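You operate a simulated robot arm through the tools that you are given. There is no shell and no other tool. Be economical: measure what you need, move in short steps, check, and stop when the job is done.

The job below is to be done with a simulated robot arm. You get a single attempt, and the scene is never put back.

TASK
Put things in order on the far end of the right table. At the end: the brown dowel carton stands on top of the blue paper roll; the yellow chalk stands on top of the purple cable ramp; the white packer stands where the yellow chalk stood; the black parts tin stands where the brown dowel carton stood; whatever was shut is shut again. Leave all else as you found it, and nothing knocked over.

It is judged by the outcome, as a careful person would: the job done as asked, and still so three seconds after it is handed in. It fails if anything else is knocked over, pushed out of place, dropped, spilled or broken.

THE ROBOT
A 7-joint arm with a two-finger parallel gripper, fixed in place. Base frame: the origin is at the foot of the arm, x ahead of it, y to its left, z up; the work surface is at about z = 880. Lengths are in mm, angles in degrees, forces in N, time in s.
With the tool pointing down near the work surface it reaches from about 240 to 680 mm from the base axis. Its first joint turns from -66.0 to 66.0 degrees. Payload 2.4 kg.
The tool frame sits at the grasp point between the pads (the TCP): z along the fingers, y along the line on which they close. The tips reach 30 mm beyond it. Largest opening 94 mm; finger width 28, thickness 10; the body of the gripper, 50 by 96 mm, starts 55 mm behind the TCP.
Orientation is that of the tool frame in the base frame, as a unit quaternion [x, y, z, w]. With the fingers straight down and closing along the base's y, the tool's x points along the base's -x, its y along +y and its z along -z.

THE INTERFACE
- The arm moves only by the tool move_arm. Its argument "deltas" is a list of rows, each an object of numbers (a shift or turn left out is 0, a gripper value left out holds the last): "fingers": the finger opening in mm, from 0 to 94; "x", "y", "z": the shift along the tool's x, y, z in units of 20 mm (1.0 is 20 mm); "wx", "wy", "wz": the turn, a rotation vector about the tool's x, y, z in units of 8 degrees (1.0 is 8 degrees). In form: [{"fingers": .., "x": .., "y": .., "z": .., "wx": .., "wy": .., "wz": ..}, ...]. A call has 1 to 20 rows; each row shifts and turns the commanded pose from where the row before left it, along the tool's axes as they then stand. A call with a number of a shift or a turn outside -1 to 1 is refused whole. A row lasts 0.2 s, in which the tool goes at most 50 mm and 8.6 degrees; a call with a longer step from one row to the next is refused whole, and so is a gripper value outside its range. A pose out of reach is approached as far as the arm can. The call stops where the force on the tool passes 40 N (or 10 N more than at its start, if that is more) or the arm is blocked; 0.2 s more then pass. Each finger travels about 153 mm/s and halts on what it meets, pressing with about 22 N; the grip force reading is that of the motor and also rises with nothing between the fingers. The clock runs only during rows and for 0.2 s after the last one: add rows that do not move to give the fingers time. The reply holds the time, the measured pose of the TCP, the force on the tool along the base axes, the opening and the grip force, in the units named above and with some noise.
- Cameras (640 x 400 px; columns grow to the right, rows downward): "scene" is fixed at [51.4, 497.4, 1429.6]; the picture's right is [-0.51, -0.86, 0.00], its down [-0.61, 0.36, -0.71] and it looks along [0.61, -0.36, -0.71] (base axes); focal length 313 px, centre (320, 200). "wrist" rides on the gripper at [76, 14, -102] in the tool frame; the picture's right is [-0.18, 0.98, 0.00], its down [-0.75, -0.14, -0.64] and it looks along [-0.63, -0.12, 0.77] (tool axes); focal length 243 px, centre (320, 200). There is no depth. A picture from a camera that has moved, and an enlarged one, comes with that camera's place and axes in the base frame and with its lens.
- capture(camera): a new picture of that camera. It takes no simulated time.
- enlarge(camera, box): a new picture of the part [left, top, right, bottom] of that camera's present view, enlarged. It takes no simulated time.
- sign_off(): hands the job in; it is judged then, once.

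Go step by step. Nothing tells you positions but the pictures and the camera data: compare them with the known pose of the tool, close in by small moves and look again before you grip or let go. The budget is 120 turns and 64 pictures, counting those below and the enlarged ones. Unless the task says otherwise, let go and move clear before handing in, and close with one line.

The tools are called by a JSON object that holds its "op" and its "data". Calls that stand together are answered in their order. move_arm: Moves the arm, as the interface text tells. Its arguments: {"type":"object","properties":{"deltas":{"type":"array"}},"required":["deltas"]} The other tools are called the same way: capture (camera) takes a picture; enlarge (camera, box) takes an enlarged picture of a part of a camera's view; sign_off () hands the job in.

At the start:

```text
time: 0.0
ee_pos: [341.0, 79.4, 1169.4]
tcp_rot: [0.0, 1.0, 0.0, 0.0]
force: [0.6, 0.0, 0.2]
opening: 94.1
gripper_force: 0.1
```

scene: 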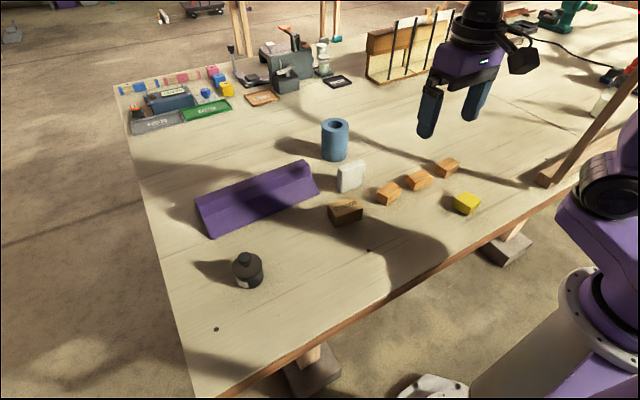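
wrist: 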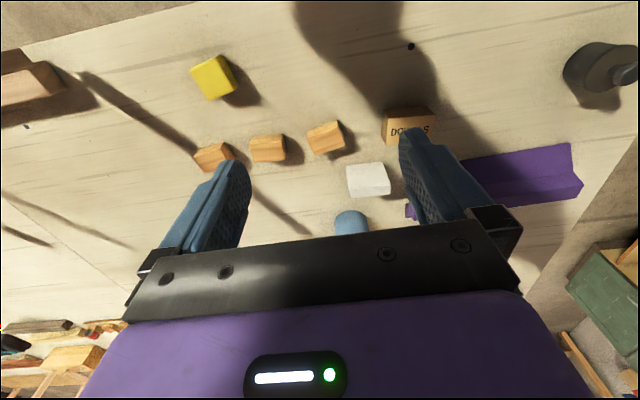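

I see a bench with a blue roll, a purple ramp, a white packer, a brown carton, a yellow chalk, a black tin and three loose wooden blocks. I'll enlarge the views to measure them.

{"op": "enlarge", "data": {"camera": "scene", "box": [180, 100, 340, 200]}}

{"op": "enlarge", "data": {"camera": "scene", "box": [320, 110, 512, 230]}}

{"op": "enlarge", "data": {"camera": "scene", "box": [180, 160, 372, 300]}}

```text
4.00 times, centred on (260, 150) of scene
camera zoom: at [51.4, 497.4, 1429.6], right [-0.51, -0.86, 0.0], down [-0.61, 0.36, -0.71], along [0.61, -0.36, -0.71], focal length 1251 px, centre (560, 400)
```

zoom: 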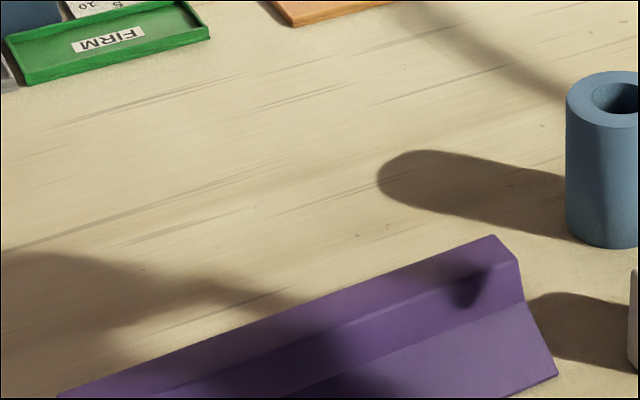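

```text
3.33 times, centred on (416, 170) of scene
camera zoom: at [51.4, 497.4, 1429.6], right [-0.51, -0.86, 0.0], down [-0.61, 0.36, -0.71], along [0.61, -0.36, -0.71], focal length 1042 px, centre (0, 300)
```

zoom: 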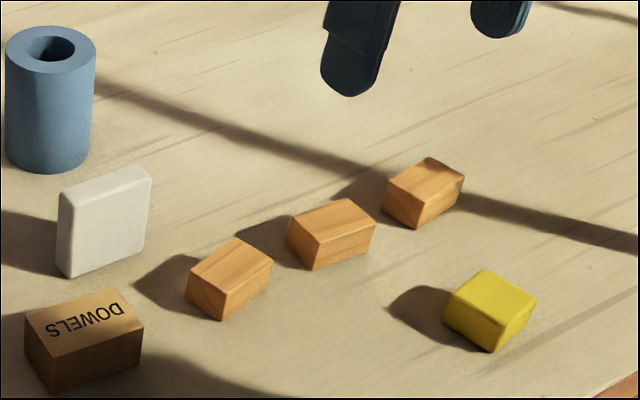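

```text
2.86 times, centred on (276, 230) of scene
camera zoom: at [51.4, 497.4, 1429.6], right [-0.51, -0.86, 0.0], down [-0.61, 0.36, -0.71], along [0.61, -0.36, -0.71], focal length 893 px, centre (446, 114)
```

zoom: 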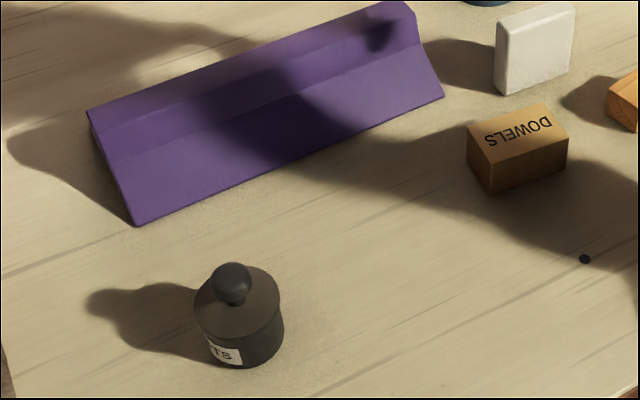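

Estimates so far, in x, y: carton (440,197), roll (662,86) with its top near z=979, packer (529,123), chalk (322,-70) and tin (410,452). I'll move above the carton for a closer look.

{"op": "move_arm", "data": {"deltas": [{"fingers": 94, "x": -0.84, "y": 0.98, "z": 1}, {"x": -0.84, "y": 0.98, "z": 1}, {"x": -0.84, "y": 0.98, "z": 1}, {"x": -0.84, "y": 0.98, "z": 1}, {"x": -0.84, "y": 0.98, "z": 1}, {"x": -0.84, "y": 0.98, "z": 1}, {}]}}

{"op": "capture", "data": {"camera": "wrist"}}

```text
time: 1.6
ee_pos: [441.7, 198.8, 1048.9]
tcp_rot: [0.0, 1.0, 0.0, 0.0]
force: [0.8, 0.4, 0.0]
opening: 94.2
gripper_force: 0.2
```

```text
58 pictures are left
camera wrist: at [364.9, 211.3, 1152.0], right [0.18, 0.98, 0.0], down [0.75, -0.14, 0.64], along [0.63, -0.12, -0.77], focal length 243 px, centre (320, 200)
```

wrist: 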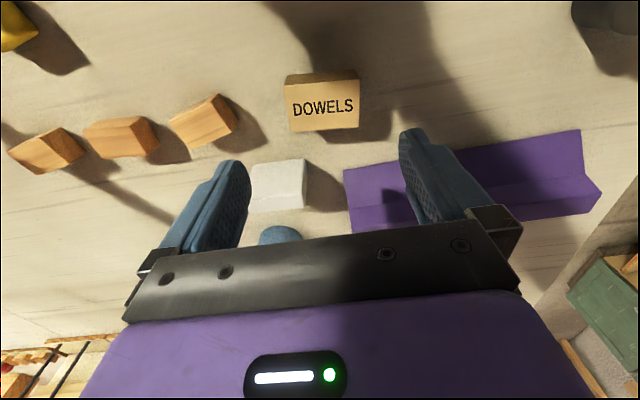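

The carton centre is at about (442,199), its long axis turned 8° from y. I'm yawing to match and going down to grip it along its length.

{"op": "move_arm", "data": {"deltas": [{"wz": 1}, {"z": 1}, {"z": 1}, {"z": 1}, {"z": 1}, {"z": 1}, {"z": 0.9}, {}]}}

{"op": "capture", "data": {"camera": "wrist"}}

{"op": "enlarge", "data": {"camera": "scene", "box": [290, 150, 418, 230]}}

```text
time: 3.4
ee_pos: [441.0, 197.6, 930.5]
tcp_rot: [0.069, 0.998, 0.0, 0.001]
force: [0.2, 0.3, 1.0]
opening: 94.1
gripper_force: 0.0
```

```text
57 pictures are left
camera wrist: at [367.5, 221.4, 1034.2], right [0.32, 0.95, 0.0], down [0.73, -0.24, 0.64], along [0.61, -0.2, -0.77], focal length 243 px, centre (320, 200)
```

wrist: 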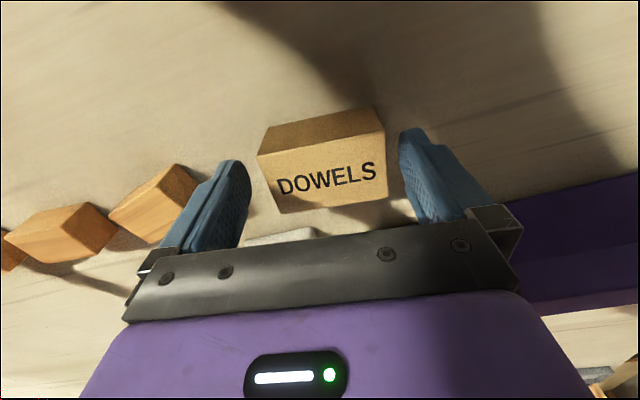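

```text
5.00 times, centred on (354, 190) of scene
camera zoom: at [51.4, 497.4, 1429.6], right [-0.51, -0.86, 0.0], down [-0.61, 0.36, -0.71], along [0.61, -0.36, -0.71], focal length 1563 px, centre (150, 250)
```

zoom: 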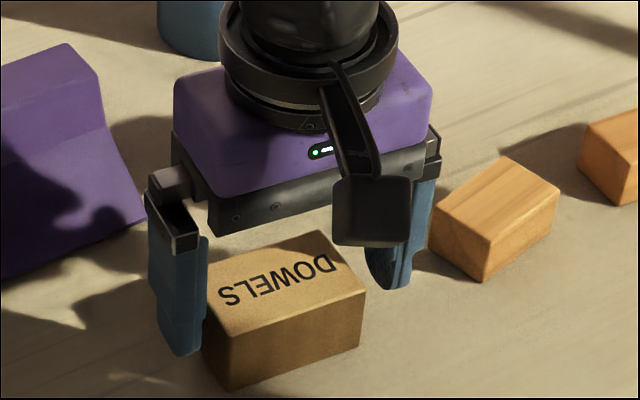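

The carton sits between the fingers and is nearly aligned. I'll shift 3 mm, go down to the grip height and close.

{"op": "move_arm", "data": {"deltas": [{"y": 0.17}, {"z": 0.87}, {}, {"fingers": 50}, {}, {}]}}

```text
time: 4.8
ee_pos: [441.6, 200.3, 914.7]
tcp_rot: [0.07, 0.998, 0.001, 0.0]
force: [0.2, 0.3, 0.0]
opening: 74.8
gripper_force: 22.1
```

The grip closed at 75 mm with full force. I'll lift a little and check.

{"op": "move_arm", "data": {"deltas": [{"z": -1}, {"z": -1}, {"z": -1}, {}]}}

{"op": "capture", "data": {"camera": "wrist"}}

{"op": "enlarge", "data": {"camera": "scene", "box": [290, 130, 418, 210]}}

```text
time: 5.8
ee_pos: [440.5, 201.0, 974.8]
tcp_rot: [0.07, 0.998, 0.001, -0.001]
force: [-0.3, -0.2, -0.6]
opening: 74.5
gripper_force: 22.7
```

```text
55 pictures are left
camera wrist: at [368.0, 224.5, 1077.7], right [0.32, 0.95, 0.0], down [0.73, -0.24, 0.64], along [0.61, -0.2, -0.77], focal length 243 px, centre (320, 200)
```

wrist: 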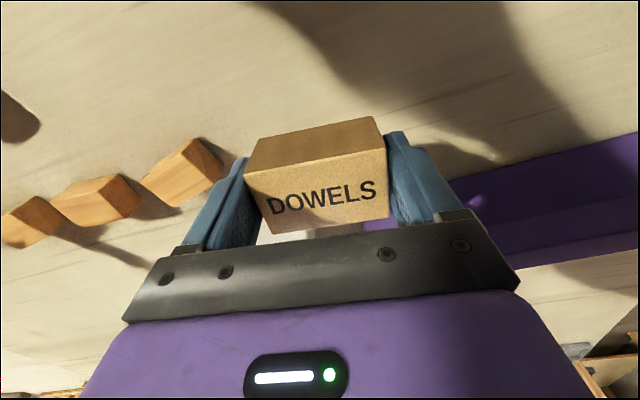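

```text
5.00 times, centred on (354, 170) of scene
camera zoom: at [51.4, 497.4, 1429.6], right [-0.51, -0.86, 0.0], down [-0.61, 0.36, -0.71], along [0.61, -0.36, -0.71], focal length 1563 px, centre (150, 350)
```

zoom: 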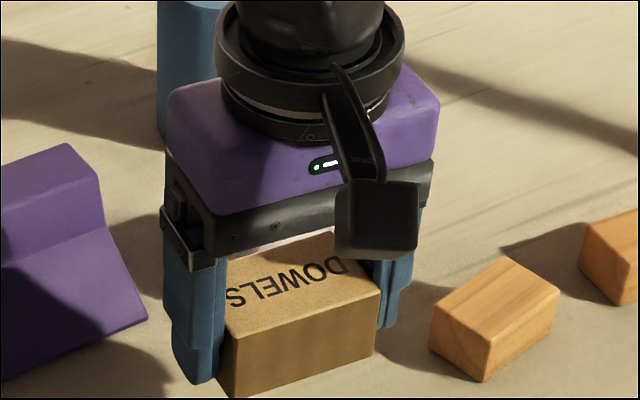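

The carton is held level and centred. I'll lift it high and carry it over to the roll at about (663,86).

{"op": "move_arm", "data": {"deltas": [{"z": -1}, {"z": -1}, {"z": -1}, {"z": -1}, {"z": -1}, {"x": -0.909, "y": -0.321}, {"x": -0.909, "y": -0.321}, {"x": -0.909, "y": -0.321}, {"x": -0.909, "y": -0.321}, {"x": -0.909, "y": -0.321}, {"x": -0.909, "y": -0.321}, {"x": -0.909, "y": -0.321}, {"x": -0.909, "y": -0.321}, {"x": -0.909, "y": -0.321}, {"x": -0.909, "y": -0.321}, {"x": -0.909, "y": -0.321}, {"x": -0.909, "y": -0.321}, {"x": -0.909, "y": -0.321}, {}]}}

{"op": "enlarge", "data": {"camera": "scene", "box": [270, 80, 398, 160]}}

{"op": "capture", "data": {"camera": "wrist"}}

```text
time: 9.8
ee_pos: [665.3, 84.4, 1075.5]
tcp_rot: [0.069, 0.998, 0.0, 0.0]
force: [0.3, -0.6, -0.2]
opening: 74.2
gripper_force: 22.0
```

```text
5.00 times, centred on (334, 120) of scene
camera zoom: at [51.4, 497.4, 1429.6], right [-0.51, -0.86, 0.0], down [-0.61, 0.36, -0.71], along [0.61, -0.36, -0.71], focal length 1563 px, centre (250, 600)
```

zoom: 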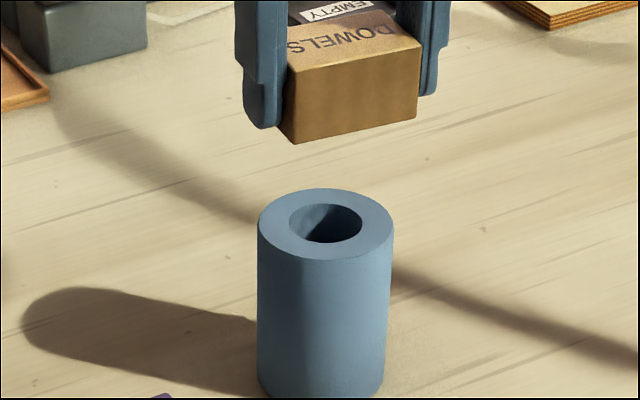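

```text
52 pictures are left
camera wrist: at [591.1, 108.7, 1177.7], right [0.32, 0.95, 0.0], down [0.73, -0.24, 0.64], along [0.61, -0.2, -0.77], focal length 243 px, centre (320, 200)
```

wrist: 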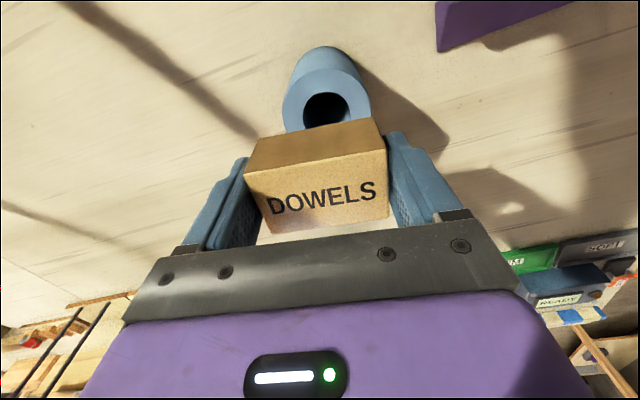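

Combining both cameras puts the roll's top centre at about (660,90,981). I'll correct the offset and lower to just above it.

{"op": "move_arm", "data": {"deltas": [{"x": 0.236, "y": 0.245}, {"z": 1}, {"z": 1}, {"z": 0.5}, {}]}}

{"op": "enlarge", "data": {"camera": "scene", "box": [270, 80, 398, 160]}}

{"op": "capture", "data": {"camera": "wrist"}}

```text
time: 11.0
ee_pos: [660.2, 91.5, 1024.2]
tcp_rot: [0.069, 0.998, -0.001, 0.0]
force: [0.9, -0.5, -0.9]
opening: 74.0
gripper_force: 21.8
```

```text
5.00 times, centred on (334, 120) of scene
camera zoom: at [51.4, 497.4, 1429.6], right [-0.51, -0.86, 0.0], down [-0.61, 0.36, -0.71], along [0.61, -0.36, -0.71], focal length 1563 px, centre (250, 600)
```

zoom: 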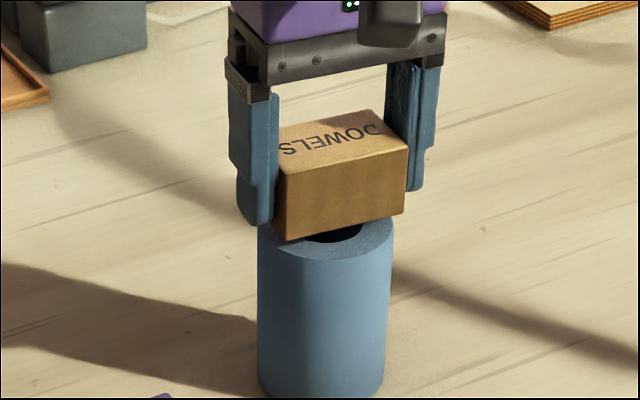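

```text
50 pictures are left
camera wrist: at [587.0, 114.9, 1126.8], right [0.32, 0.95, 0.0], down [0.73, -0.24, 0.64], along [0.61, -0.2, -0.77], focal length 243 px, centre (320, 200)
```

wrist: 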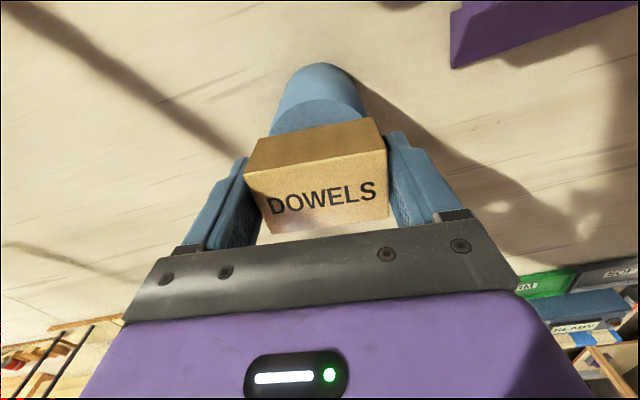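

It's aligned in both views with about 8 mm to go. I'm lowering gently and watching the force.

{"op": "move_arm", "data": {"deltas": [{"z": 0.1}, {"z": 0.1}, {"z": 0.1}, {}]}}

{"op": "enlarge", "data": {"camera": "scene", "box": [294, 95, 374, 145]}}

```text
time: 12.0
ee_pos: [659.8, 91.3, 1018.6]
tcp_rot: [0.07, 0.998, -0.001, 0.0]
force: [0.2, 0.8, -1.2]
opening: 74.1
gripper_force: 22.1
```

```text
8.00 times, centred on (334, 120) of scene
camera zoom: at [51.4, 497.4, 1429.6], right [-0.51, -0.86, 0.0], down [-0.61, 0.36, -0.71], along [0.61, -0.36, -0.71], focal length 2501 px, centre (208, 840)
```

zoom: 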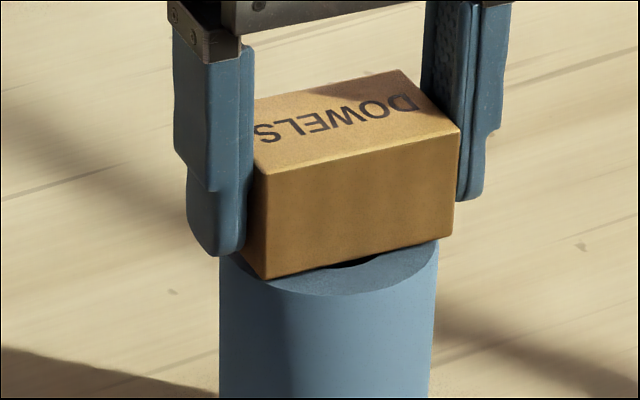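

{"op": "move_arm", "data": {"deltas": [{"z": 0.05}, {"z": 0.05}, {}]}}

{"op": "move_arm", "data": {"deltas": [{"z": 0.05}, {"z": 0.05}, {}]}}

{"op": "enlarge", "data": {"camera": "scene", "box": [294, 95, 374, 145]}}

```text
time: 12.8
ee_pos: [661.5, 91.9, 1017.1]
tcp_rot: [0.07, 0.998, 0.0, -0.001]
force: [-0.1, 0.5, -1.0]
opening: 74.1
gripper_force: 22.6
```

```text
time: 13.6
ee_pos: [661.3, 90.0, 1015.1]
tcp_rot: [0.07, 0.998, 0.001, 0.0]
force: [-0.6, -0.4, -1.4]
opening: 74.0
gripper_force: 21.8
```

```text
8.00 times, centred on (334, 120) of scene
camera zoom: at [51.4, 497.4, 1429.6], right [-0.51, -0.86, 0.0], down [-0.61, 0.36, -0.71], along [0.61, -0.36, -0.71], focal length 2501 px, centre (208, 840)
```

zoom: 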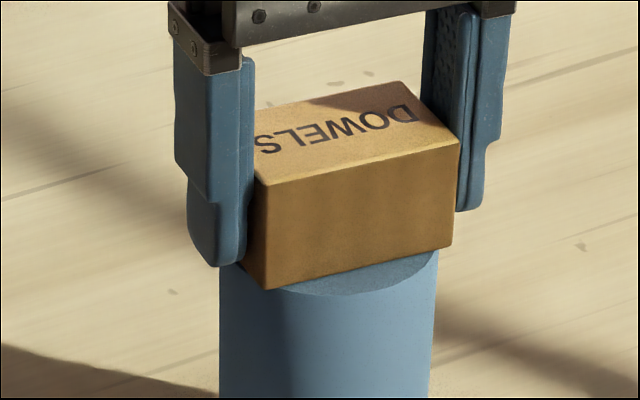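

{"op": "move_arm", "data": {"deltas": [{"z": 0.05}, {"z": 0.05}, {}]}}

{"op": "move_arm", "data": {"deltas": [{"z": 0.05}, {"z": 0.05}, {}]}}

```text
time: 14.4
ee_pos: [661.5, 91.6, 1014.3]
tcp_rot: [0.069, 0.998, 0.0, 0.002]
force: [-3.1, -0.6, 13.9]
opening: 73.8
gripper_force: 21.4
```

```text
time: 15.2
ee_pos: [661.3, 90.8, 1012.8]
tcp_rot: [0.07, 0.998, 0.0, 0.002]
force: [0.8, -0.3, 23.4]
opening: 74.2
gripper_force: 22.4
```

The carton is in contact with the roll. I'll ease off 1 mm, open, and rise straight up.

{"op": "move_arm", "data": {"deltas": [{"z": -0.07}, {}, {"fingers": 80}, {"fingers": 94}, {}, {}]}}

{"op": "enlarge", "data": {"camera": "scene", "box": [294, 95, 374, 145]}}

```text
time: 16.6
ee_pos: [661.9, 90.5, 1013.0]
tcp_rot: [0.07, 0.998, 0.0, -0.001]
force: [-0.4, 0.3, 0.5]
opening: 94.0
gripper_force: 0.0
```

```text
8.00 times, centred on (334, 120) of scene
camera zoom: at [51.4, 497.4, 1429.6], right [-0.51, -0.86, 0.0], down [-0.61, 0.36, -0.71], along [0.61, -0.36, -0.71], focal length 2501 px, centre (208, 840)
```

zoom: 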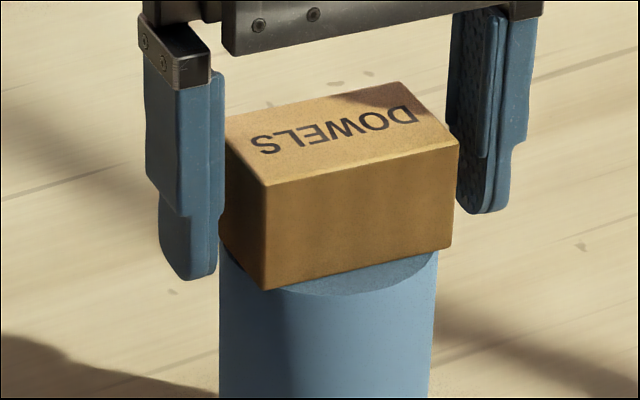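

The carton stands freely on the roll. I'm rising, squaring the yaw and moving above the tin.

{"op": "move_arm", "data": {"deltas": [{"z": -1}, {"z": -1}, {"z": -1}, {"z": -1}, {"z": -1}, {"wz": -1}, {}]}}

{"op": "move_arm", "data": {"deltas": [{"x": 0.663, "y": 0.95, "z": 0.16}, {"x": 0.663, "y": 0.95, "z": 0.16}, {"x": 0.663, "y": 0.95, "z": 0.16}, {"x": 0.663, "y": 0.95, "z": 0.16}, {"x": 0.663, "y": 0.95, "z": 0.16}, {"x": 0.663, "y": 0.95, "z": 0.16}, {"x": 0.663, "y": 0.95, "z": 0.16}, {"x": 0.663, "y": 0.95, "z": 0.16}, {"x": 0.663, "y": 0.95, "z": 0.16}, {"x": 0.663, "y": 0.95, "z": 0.16}, {"x": 0.663, "y": 0.95, "z": 0.16}, {"x": 0.663, "y": 0.95, "z": 0.16}, {"x": 0.663, "y": 0.95, "z": 0.16}, {"x": 0.663, "y": 0.95, "z": 0.16}, {"x": 0.663, "y": 0.95, "z": 0.16}, {"x": 0.663, "y": 0.95, "z": 0.16}, {"x": 0.663, "y": 0.95, "z": 0.16}, {"x": 0.663, "y": 0.95, "z": 0.16}, {"x": 0.663, "y": 0.95, "z": 0.16}, {}]}}

{"op": "capture", "data": {"camera": "wrist"}}

{"op": "capture", "data": {"camera": "scene"}}

```text
time: 18.2
ee_pos: [658.4, 90.7, 1110.1]
tcp_rot: [0.0, 1.0, 0.001, 0.0]
force: [0.3, -0.1, 0.3]
opening: 93.7
gripper_force: 0.0
out of reach, approached as far as the arm can: row 5
```

```text
time: 22.4
ee_pos: [403.3, 451.8, 1050.8]
tcp_rot: [0.0, 1.0, 0.0, 0.0]
force: [0.4, 0.3, 0.6]
opening: 94.1
gripper_force: 0.1
```

```text
46 pictures are left
camera wrist: at [327.1, 465.8, 1153.6], right [0.18, 0.98, 0.0], down [0.75, -0.14, 0.64], along [0.63, -0.12, -0.77], focal length 243 px, centre (320, 200)
```

wrist: 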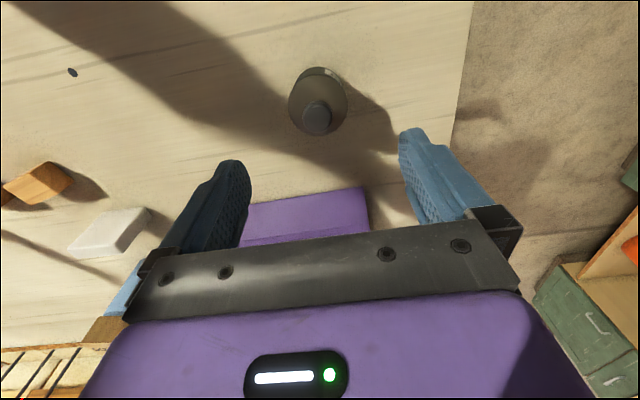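

```text
45 pictures are left
```

scene: 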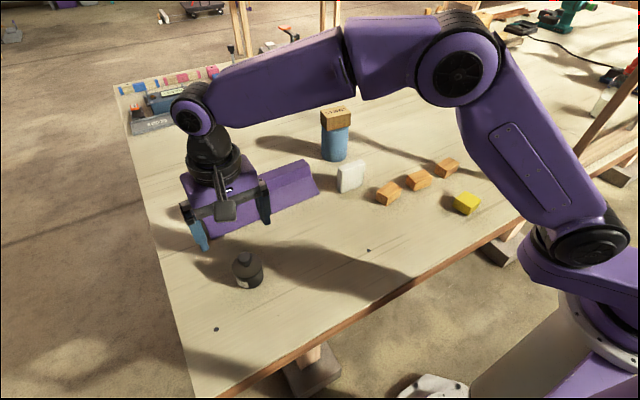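

{"op": "enlarge", "data": {"camera": "wrist", "box": [256, 50, 384, 150]}}

{"op": "enlarge", "data": {"camera": "scene", "box": [210, 240, 290, 300]}}

```text
4.00 times, centred on (320, 100) of wrist
camera zoom: at [327.1, 465.8, 1153.6], right [0.18, 0.98, 0.0], down [0.75, -0.14, 0.64], along [0.63, -0.12, -0.77], focal length 970 px, centre (320, 600)
```

zoom: 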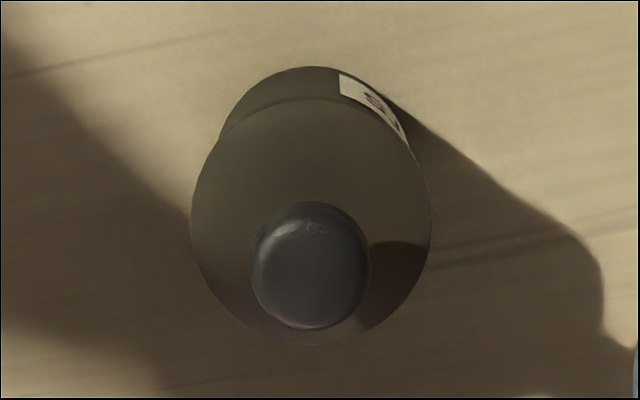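

```text
6.67 times, centred on (250, 270) of scene
camera zoom: at [51.3, 497.4, 1429.6], right [-0.51, -0.86, 0.0], down [-0.61, 0.36, -0.71], along [0.61, -0.36, -0.71], focal length 2084 px, centre (787, -267)
```

zoom: 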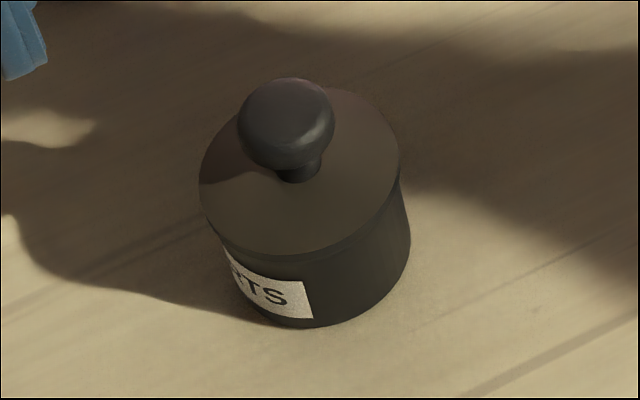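

The tin's axis is at about (406,449), lid height near 923 and knob top near 957. I'll descend partway and check the alignment.

{"op": "move_arm", "data": {"deltas": [{"x": -0.135, "y": -0.14}, {"z": 1}, {"z": 1}, {"z": 1}, {"z": 1}, {"z": 1}, {"z": 0.3}, {}]}}

{"op": "capture", "data": {"camera": "wrist"}}

{"op": "enlarge", "data": {"camera": "scene", "box": [190, 220, 302, 290]}}

```text
time: 24.2
ee_pos: [407.0, 447.4, 943.4]
tcp_rot: [0.0, 1.0, 0.0, 0.0]
force: [-0.5, -0.4, -0.3]
opening: 94.0
gripper_force: 0.2
```

```text
42 pictures are left
camera wrist: at [330.1, 462.0, 1046.3], right [0.18, 0.98, 0.0], down [0.75, -0.14, 0.64], along [0.63, -0.12, -0.77], focal length 243 px, centre (320, 200)
```

wrist: 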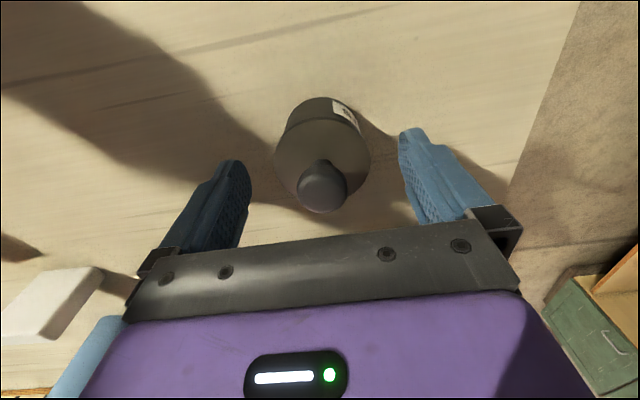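

```text
5.71 times, centred on (246, 255) of scene
camera zoom: at [51.4, 497.4, 1429.6], right [-0.51, -0.86, 0.0], down [-0.61, 0.36, -0.71], along [0.61, -0.36, -0.71], focal length 1787 px, centre (743, -114)
```

zoom: 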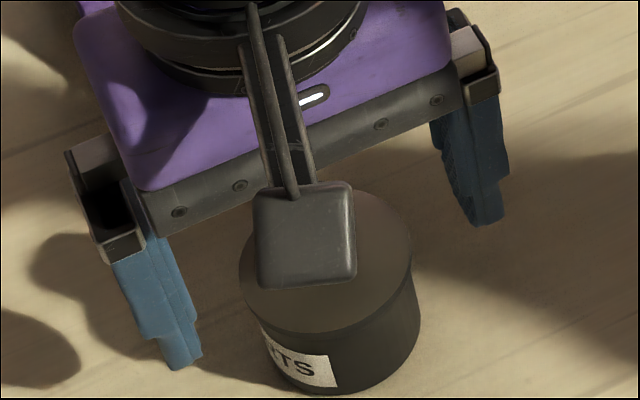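

The alignment is good. I'll nudge by about 2 mm, lower to z≈920 and close on the tin's body.

{"op": "move_arm", "data": {"deltas": [{"x": 0.12, "y": 0.09}, {"z": 0.6}, {"z": 0.55}, {}, {"fingers": 40}, {}, {}]}}

{"op": "enlarge", "data": {"camera": "scene", "box": [190, 220, 302, 290]}}

```text
time: 25.8
ee_pos: [404.7, 450.9, 920.3]
tcp_rot: [0.0, 1.0, 0.0, 0.0]
force: [-0.3, 0.4, -0.1]
opening: 54.8
gripper_force: 22.0
```

```text
5.71 times, centred on (246, 255) of scene
camera zoom: at [51.4, 497.4, 1429.6], right [-0.51, -0.86, 0.0], down [-0.61, 0.36, -0.71], along [0.61, -0.36, -0.71], focal length 1787 px, centre (743, -114)
```

zoom: 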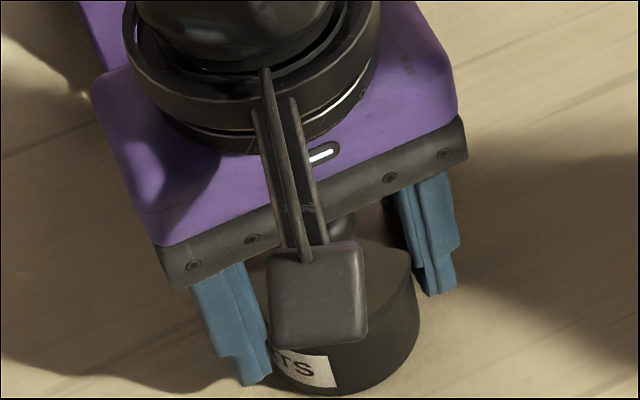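

{"op": "move_arm", "data": {"deltas": [{"z": -0.5}, {"z": -0.5}, {}]}}

{"op": "enlarge", "data": {"camera": "scene", "box": [190, 220, 302, 290]}}

{"op": "capture", "data": {"camera": "wrist"}}

```text
time: 26.6
ee_pos: [404.5, 450.3, 939.6]
tcp_rot: [0.001, 1.0, -0.001, 0.0]
force: [0.7, -0.8, -1.1]
opening: 54.5
gripper_force: 21.6
```

```text
5.71 times, centred on (246, 255) of scene
camera zoom: at [51.4, 497.4, 1429.6], right [-0.51, -0.86, 0.0], down [-0.61, 0.36, -0.71], along [0.61, -0.36, -0.71], focal length 1787 px, centre (743, -114)
```

zoom: 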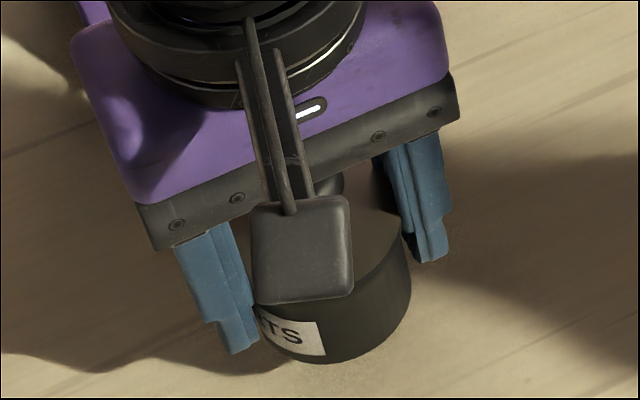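

```text
38 pictures are left
camera wrist: at [328.5, 464.0, 1043.5], right [0.18, 0.98, 0.0], down [0.75, -0.14, 0.64], along [0.63, -0.12, -0.77], focal length 243 px, centre (320, 200)
```

wrist: 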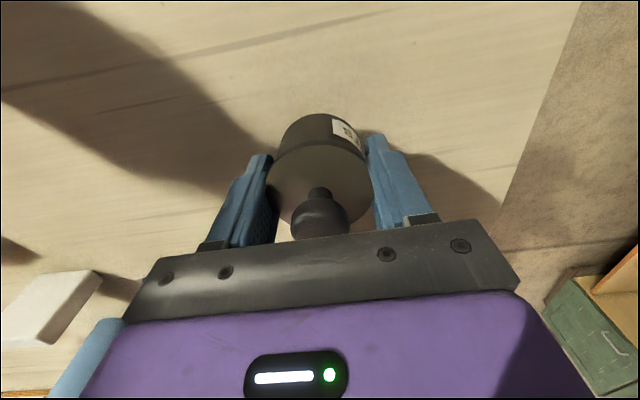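

The tin came up whole with its lid on. I'm carrying it to the carton's old spot at (441,200).

{"op": "move_arm", "data": {"deltas": [{"z": -1}, {"z": -0.5}, {"x": -0.136, "y": -0.892}, {"x": -0.136, "y": -0.892}, {"x": -0.136, "y": -0.892}, {"x": -0.136, "y": -0.892}, {"x": -0.136, "y": -0.892}, {"x": -0.136, "y": -0.892}, {"x": -0.136, "y": -0.892}, {"x": -0.136, "y": -0.892}, {"x": -0.136, "y": -0.892}, {"x": -0.136, "y": -0.892}, {"x": -0.136, "y": -0.892}, {"x": -0.136, "y": -0.892}, {"x": -0.136, "y": -0.892}, {"x": -0.136, "y": -0.892}, {}]}}

{"op": "capture", "data": {"camera": "scene"}}

```text
time: 30.2
ee_pos: [443.2, 200.6, 971.4]
tcp_rot: [-0.001, 1.0, -0.001, 0.0]
force: [-0.1, -0.6, -0.7]
opening: 54.6
gripper_force: 22.4
```

```text
37 pictures are left
```

scene: 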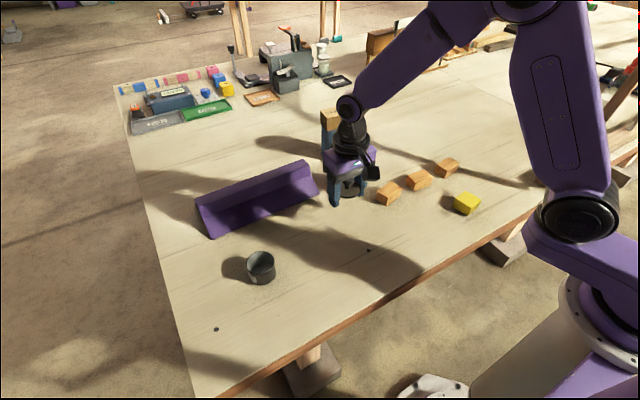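

The lid stayed in the gripper while the tin's body slipped off, and the body now stands open near its old place. I'll look closely at both before acting.

{"op": "enlarge", "data": {"camera": "scene", "box": [220, 240, 300, 290]}}

{"op": "enlarge", "data": {"camera": "scene", "box": [310, 130, 406, 210]}}

{"op": "capture", "data": {"camera": "wrist"}}

```text
8.00 times, centred on (260, 265) of scene
camera zoom: at [51.4, 497.4, 1429.6], right [-0.51, -0.86, 0.0], down [-0.61, 0.36, -0.71], along [0.61, -0.36, -0.71], focal length 2501 px, centre (800, -320)
```

zoom: 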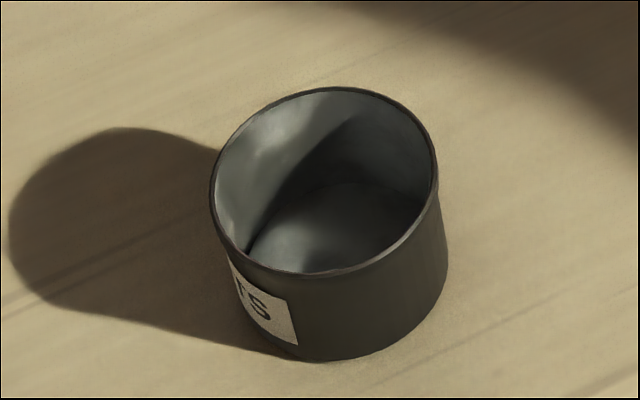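

```text
5.00 times, centred on (358, 170) of scene
camera zoom: at [51.4, 497.4, 1429.6], right [-0.51, -0.86, 0.0], down [-0.61, 0.36, -0.71], along [0.61, -0.36, -0.71], focal length 1563 px, centre (130, 350)
```

zoom: 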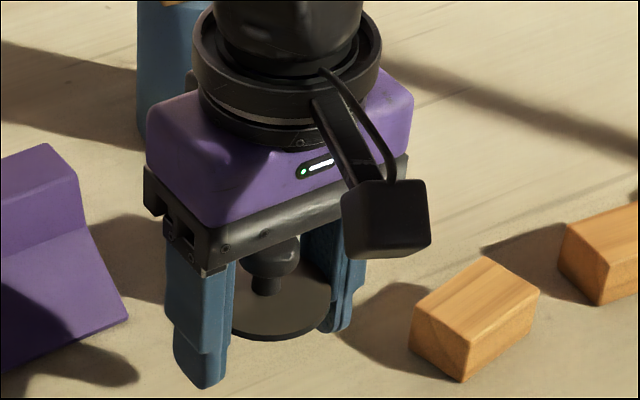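

```text
34 pictures are left
camera wrist: at [366.6, 214.0, 1074.0], right [0.18, 0.98, 0.0], down [0.75, -0.14, 0.64], along [0.63, -0.12, -0.77], focal length 243 px, centre (320, 200)
```

wrist: 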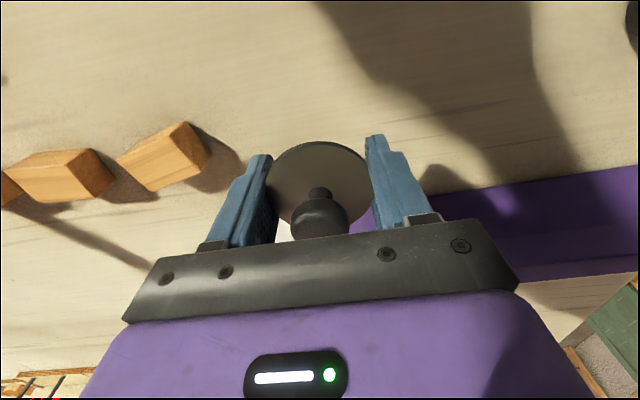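

The tin body is upright and empty, standing at about (402,422). I'll bring the lid back, set it on the body, then move lid and body separately, lifting the lid by its knob.

{"op": "move_arm", "data": {"deltas": [{"z": -1}, {"z": -0.5}, {"x": 0.17, "y": 0.925}, {"x": 0.17, "y": 0.925}, {"x": 0.17, "y": 0.925}, {"x": 0.17, "y": 0.925}, {"x": 0.17, "y": 0.925}, {"x": 0.17, "y": 0.925}, {"x": 0.17, "y": 0.925}, {"x": 0.17, "y": 0.925}, {"x": 0.17, "y": 0.925}, {"x": 0.17, "y": 0.925}, {"x": 0.17, "y": 0.925}, {"x": 0.17, "y": 0.925}, {}]}}

{"op": "enlarge", "data": {"camera": "wrist", "box": [220, 70, 420, 220]}}

{"op": "enlarge", "data": {"camera": "scene", "box": [204, 210, 316, 290]}}

```text
time: 33.4
ee_pos: [401.5, 423.7, 1000.6]
tcp_rot: [0.0, 1.0, 0.0, 0.001]
force: [0.3, 0.5, -0.7]
opening: 54.7
gripper_force: 22.0
```

```text
2.67 times, centred on (320, 145) of wrist
camera zoom: at [325.2, 437.1, 1103.4], right [0.18, 0.98, 0.0], down [0.75, -0.14, 0.64], along [0.63, -0.12, -0.77], focal length 647 px, centre (320, 347)
```

zoom: 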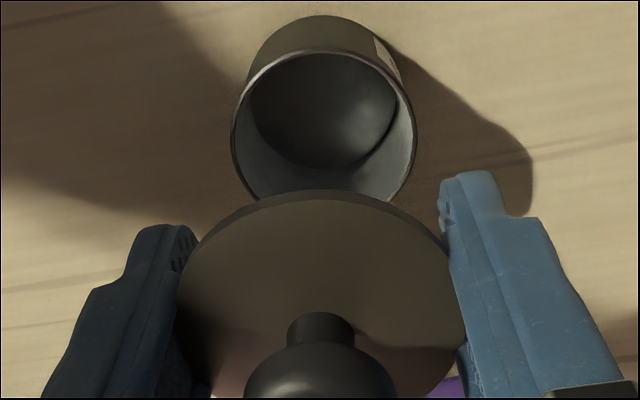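

```text
5.00 times, centred on (260, 250) of scene
camera zoom: at [51.3, 497.4, 1429.6], right [-0.51, -0.86, 0.0], down [-0.61, 0.36, -0.71], along [0.61, -0.36, -0.71], focal length 1563 px, centre (620, -50)
```

zoom: 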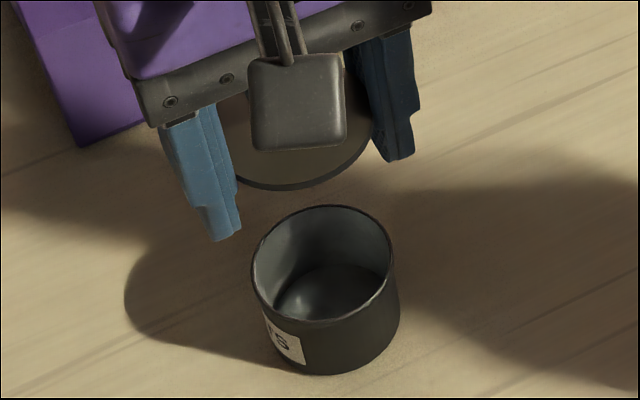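

The lid and body are aligned to within about 1 mm. I'm lowering the lid to just above the body.

{"op": "move_arm", "data": {"deltas": [{"x": 0.02, "y": 0.035}, {"z": 1}, {"z": 1}, {"z": 1}, {"z": 0.4}, {}]}}

{"op": "enlarge", "data": {"camera": "scene", "box": [220, 230, 300, 290]}}

{"op": "enlarge", "data": {"camera": "wrist", "box": [220, 70, 420, 220]}}

```text
time: 34.5
ee_pos: [402.9, 433.1, 948.8]
tcp_rot: [-0.004, 1.0, 0.012, 0.009]
force: [-0.2, -0.3, 7.7]
opening: 54.6
gripper_force: 22.1
stopped in row 5: the force on the tool passed its limit (the readings are from after the stop); the commanded pose is now the measured one
```

```text
6.67 times, centred on (260, 260) of scene
camera zoom: at [51.3, 497.2, 1429.6], right [-0.51, -0.86, 0.0], down [-0.61, 0.36, -0.71], along [0.61, -0.36, -0.71], focal length 2084 px, centre (720, -200)
```

zoom: 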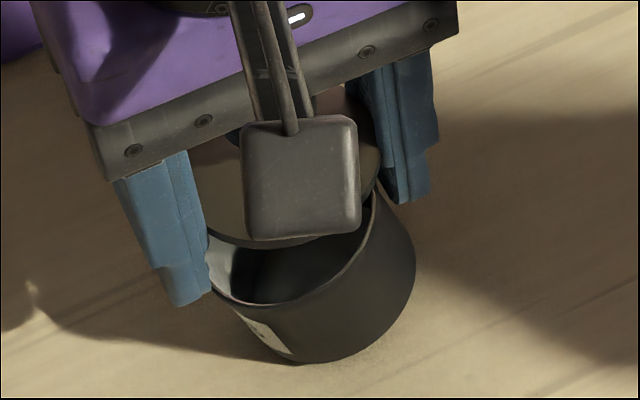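

```text
2.67 times, centred on (320, 145) of wrist
camera zoom: at [324.5, 443.4, 1051.0], right [0.18, 0.98, 0.03], down [0.74, -0.15, 0.65], along [0.64, -0.1, -0.76], focal length 647 px, centre (320, 347)
```

zoom: 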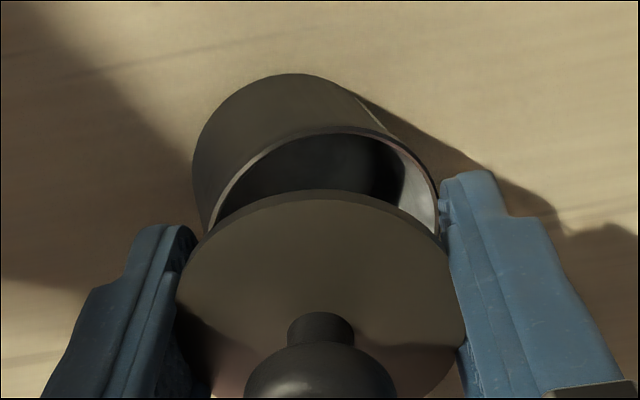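

The fingertips caught the rim and tilted the body, since the gap equals the lid's diameter. I'm backing up slowly so the body settles upright.

{"op": "move_arm", "data": {"deltas": [{"z": -0.15}, {"z": -0.15}, {"z": -0.15}, {"z": -0.15}, {"z": -0.15}, {"z": -0.15}, {}]}}

{"op": "enlarge", "data": {"camera": "scene", "box": [220, 220, 300, 290]}}

```text
time: 36.1
ee_pos: [402.9, 432.0, 965.7]
tcp_rot: [-0.003, 1.0, 0.011, 0.008]
force: [0.2, 0.6, 0.2]
opening: 54.7
gripper_force: 21.9
```

```text
5.71 times, centred on (260, 255) of scene
camera zoom: at [51.4, 497.4, 1429.6], right [-0.51, -0.86, 0.0], down [-0.61, 0.36, -0.71], along [0.61, -0.36, -0.71], focal length 1787 px, centre (663, -114)
```

zoom: 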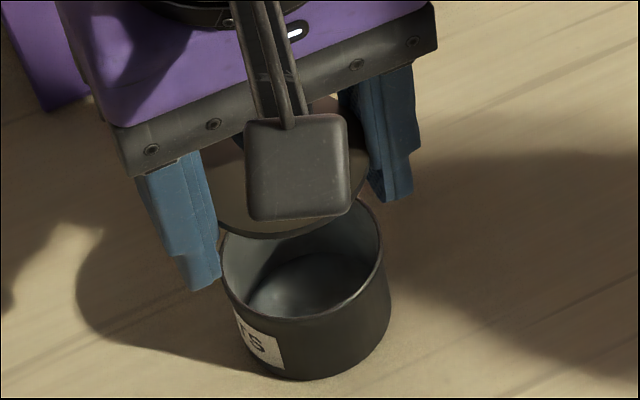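

The body is upright again. I'll leave it, square the tool, and set the lid on the yellow chalk for now, whose flat block top clears the long fingers, so I'm heading there.

{"op": "move_arm", "data": {"deltas": [{"z": -1}, {"wx": 0.158, "wy": 0.115, "wz": 0.043, "z": -1}, {"z": -1}, {"z": -1}, {"z": -0.5}, {"x": 0.152, "y": -0.977}, {"x": 0.152, "y": -0.977}, {"x": 0.152, "y": -0.977}, {"x": 0.152, "y": -0.977}, {"x": 0.152, "y": -0.977}, {"x": 0.152, "y": -0.977}, {"x": 0.152, "y": -0.977}, {"x": 0.152, "y": -0.977}, {"x": 0.152, "y": -0.977}, {"x": 0.152, "y": -0.977}, {"x": 0.152, "y": -0.977}, {"x": 0.152, "y": -0.977}, {"x": 0.152, "y": -0.977}]}}

{"op": "move_arm", "data": {"deltas": [{"x": 0.152, "y": -0.977}, {"x": 0.152, "y": -0.977}, {"x": 0.152, "y": -0.977}, {"x": 0.152, "y": -0.977}, {"x": 0.152, "y": -0.977}, {"x": 0.152, "y": -0.977}, {"x": 0.152, "y": -0.977}, {"x": 0.152, "y": -0.977}, {"x": 0.152, "y": -0.977}, {"x": 0.152, "y": -0.977}, {"x": 0.152, "y": -0.977}, {"x": 0.152, "y": -0.977}, {"x": 0.152, "y": -0.977}, {}]}}

{"op": "capture", "data": {"camera": "wrist"}}

{"op": "enlarge", "data": {"camera": "scene", "box": [427, 170, 507, 230]}}

```text
time: 39.9
ee_pos: [362.3, 176.0, 1056.1]
tcp_rot: [0.001, 1.0, -0.001, 0.0]
force: [0.0, -0.1, 0.5]
opening: 54.4
gripper_force: 22.3
```

```text
time: 42.9
ee_pos: [323.4, -77.0, 1056.5]
tcp_rot: [0.0, 1.0, 0.0, -0.001]
force: [-0.2, -0.4, -0.7]
opening: 54.6
gripper_force: 21.9
```

```text
28 pictures are left
camera wrist: at [247.2, -62.7, 1158.8], right [0.18, 0.98, 0.0], down [0.75, -0.14, 0.64], along [0.63, -0.12, -0.77], focal length 243 px, centre (320, 200)
```

wrist: 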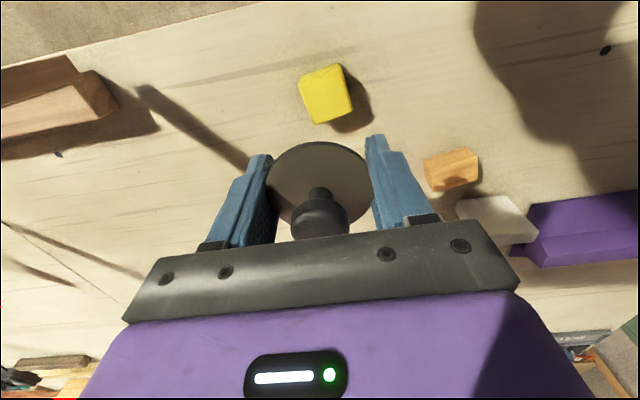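

```text
6.67 times, centred on (467, 200) of scene
camera zoom: at [51.4, 497.4, 1429.6], right [-0.51, -0.86, 0.0], down [-0.61, 0.36, -0.71], along [0.61, -0.36, -0.71], focal length 2084 px, centre (-660, 200)
```

zoom: 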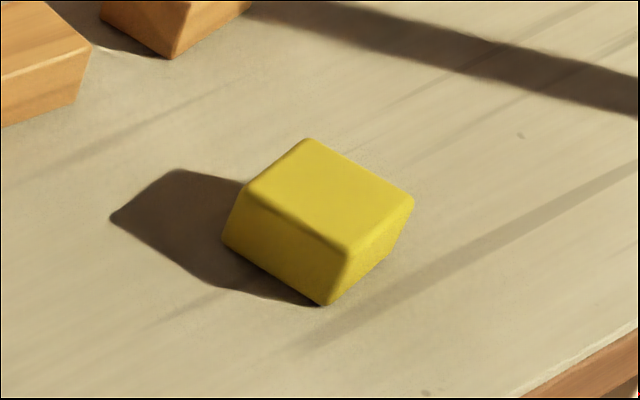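

The chalk's top centre is at about (323,-71,910), turned about 11°. I'll align the yaw and descend partway.

{"op": "move_arm", "data": {"deltas": [{"y": 0.3, "wz": -0.7}, {"wz": -0.675}, {"z": 1}, {"z": 1}, {"z": 1}, {"z": 1}, {"z": 1}, {}]}}

{"op": "capture", "data": {"camera": "wrist"}}

{"op": "enlarge", "data": {"camera": "scene", "box": [417, 155, 513, 225]}}

```text
time: 44.7
ee_pos: [323.1, -68.8, 956.0]
tcp_rot: [-0.095, 0.996, 0.001, 0.0]
force: [0.1, -0.8, -0.3]
opening: 54.6
gripper_force: 21.6
```

```text
26 pictures are left
camera wrist: at [245.7, -71.2, 1058.2], right [-0.01, 1.0, 0.0], down [0.77, 0.0, 0.64], along [0.64, 0.0, -0.77], focal length 243 px, centre (320, 200)
```

wrist: 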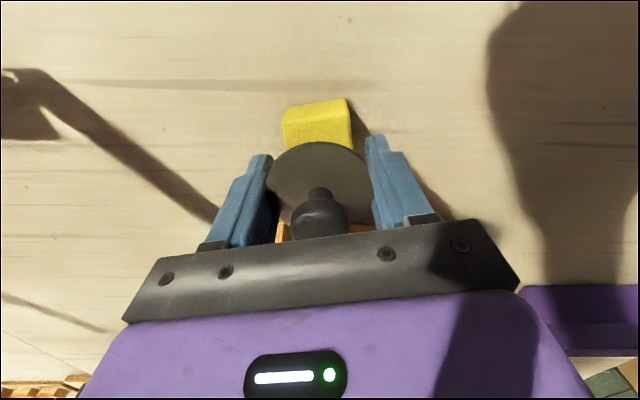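

```text
5.71 times, centred on (465, 190) of scene
camera zoom: at [51.4, 497.4, 1429.6], right [-0.51, -0.86, 0.0], down [-0.61, 0.36, -0.71], along [0.61, -0.36, -0.71], focal length 1787 px, centre (-509, 257)
```

zoom: 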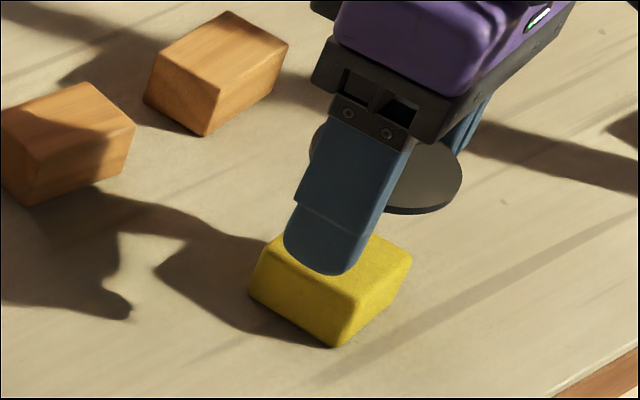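

{"op": "move_arm", "data": {"deltas": [{"z": 0.4, "y": -0.03}, {"z": 0.4}, {"z": 0.4}, {}]}}

{"op": "enlarge", "data": {"camera": "scene", "box": [417, 155, 513, 225]}}

```text
time: 45.7
ee_pos: [323.2, -70.7, 931.5]
tcp_rot: [-0.096, 0.995, 0.0, -0.001]
force: [-0.4, 0.4, 0.7]
opening: 54.3
gripper_force: 21.9
```

```text
5.71 times, centred on (465, 190) of scene
camera zoom: at [51.4, 497.4, 1429.6], right [-0.51, -0.86, 0.0], down [-0.61, 0.36, -0.71], along [0.61, -0.36, -0.71], focal length 1787 px, centre (-509, 257)
```

zoom: 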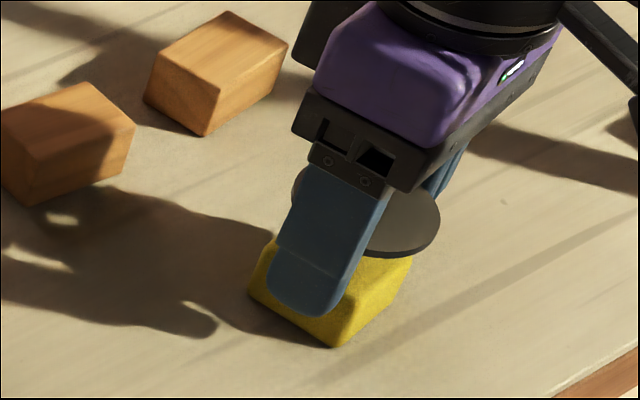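

{"op": "move_arm", "data": {"deltas": [{"z": 0.3}, {"z": 0.3}, {"z": 0.2}, {"z": 0.1}, {}]}}

{"op": "enlarge", "data": {"camera": "scene", "box": [425, 170, 505, 220]}}

```text
time: 46.9
ee_pos: [324.5, -70.3, 913.0]
tcp_rot: [-0.096, 0.995, 0.001, 0.0]
force: [0.0, -0.1, -1.4]
opening: 54.7
gripper_force: 22.2
```

```text
8.00 times, centred on (465, 195) of scene
camera zoom: at [51.4, 497.4, 1429.6], right [-0.51, -0.86, 0.0], down [-0.61, 0.36, -0.71], along [0.61, -0.36, -0.71], focal length 2501 px, centre (-840, 240)
```

zoom: 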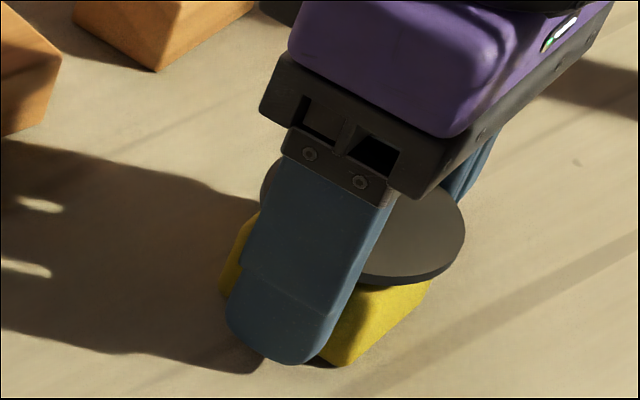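

{"op": "move_arm", "data": {"deltas": [{"z": 0.05}, {}, {"fingers": 57}, {"fingers": 62}, {}, {"fingers": 74}, {}]}}

{"op": "enlarge", "data": {"camera": "scene", "box": [425, 170, 505, 220]}}

```text
time: 48.5
ee_pos: [324.0, -71.2, 912.3]
tcp_rot: [-0.096, 0.995, 0.002, -0.001]
force: [-0.2, -0.1, 0.6]
opening: 73.6
gripper_force: 0.1
```

```text
8.00 times, centred on (465, 195) of scene
camera zoom: at [51.4, 497.4, 1429.6], right [-0.51, -0.86, 0.0], down [-0.61, 0.36, -0.71], along [0.61, -0.36, -0.71], focal length 2501 px, centre (-840, 240)
```

zoom: 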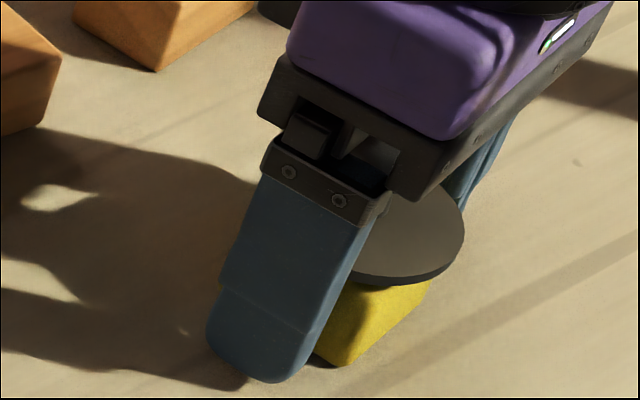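

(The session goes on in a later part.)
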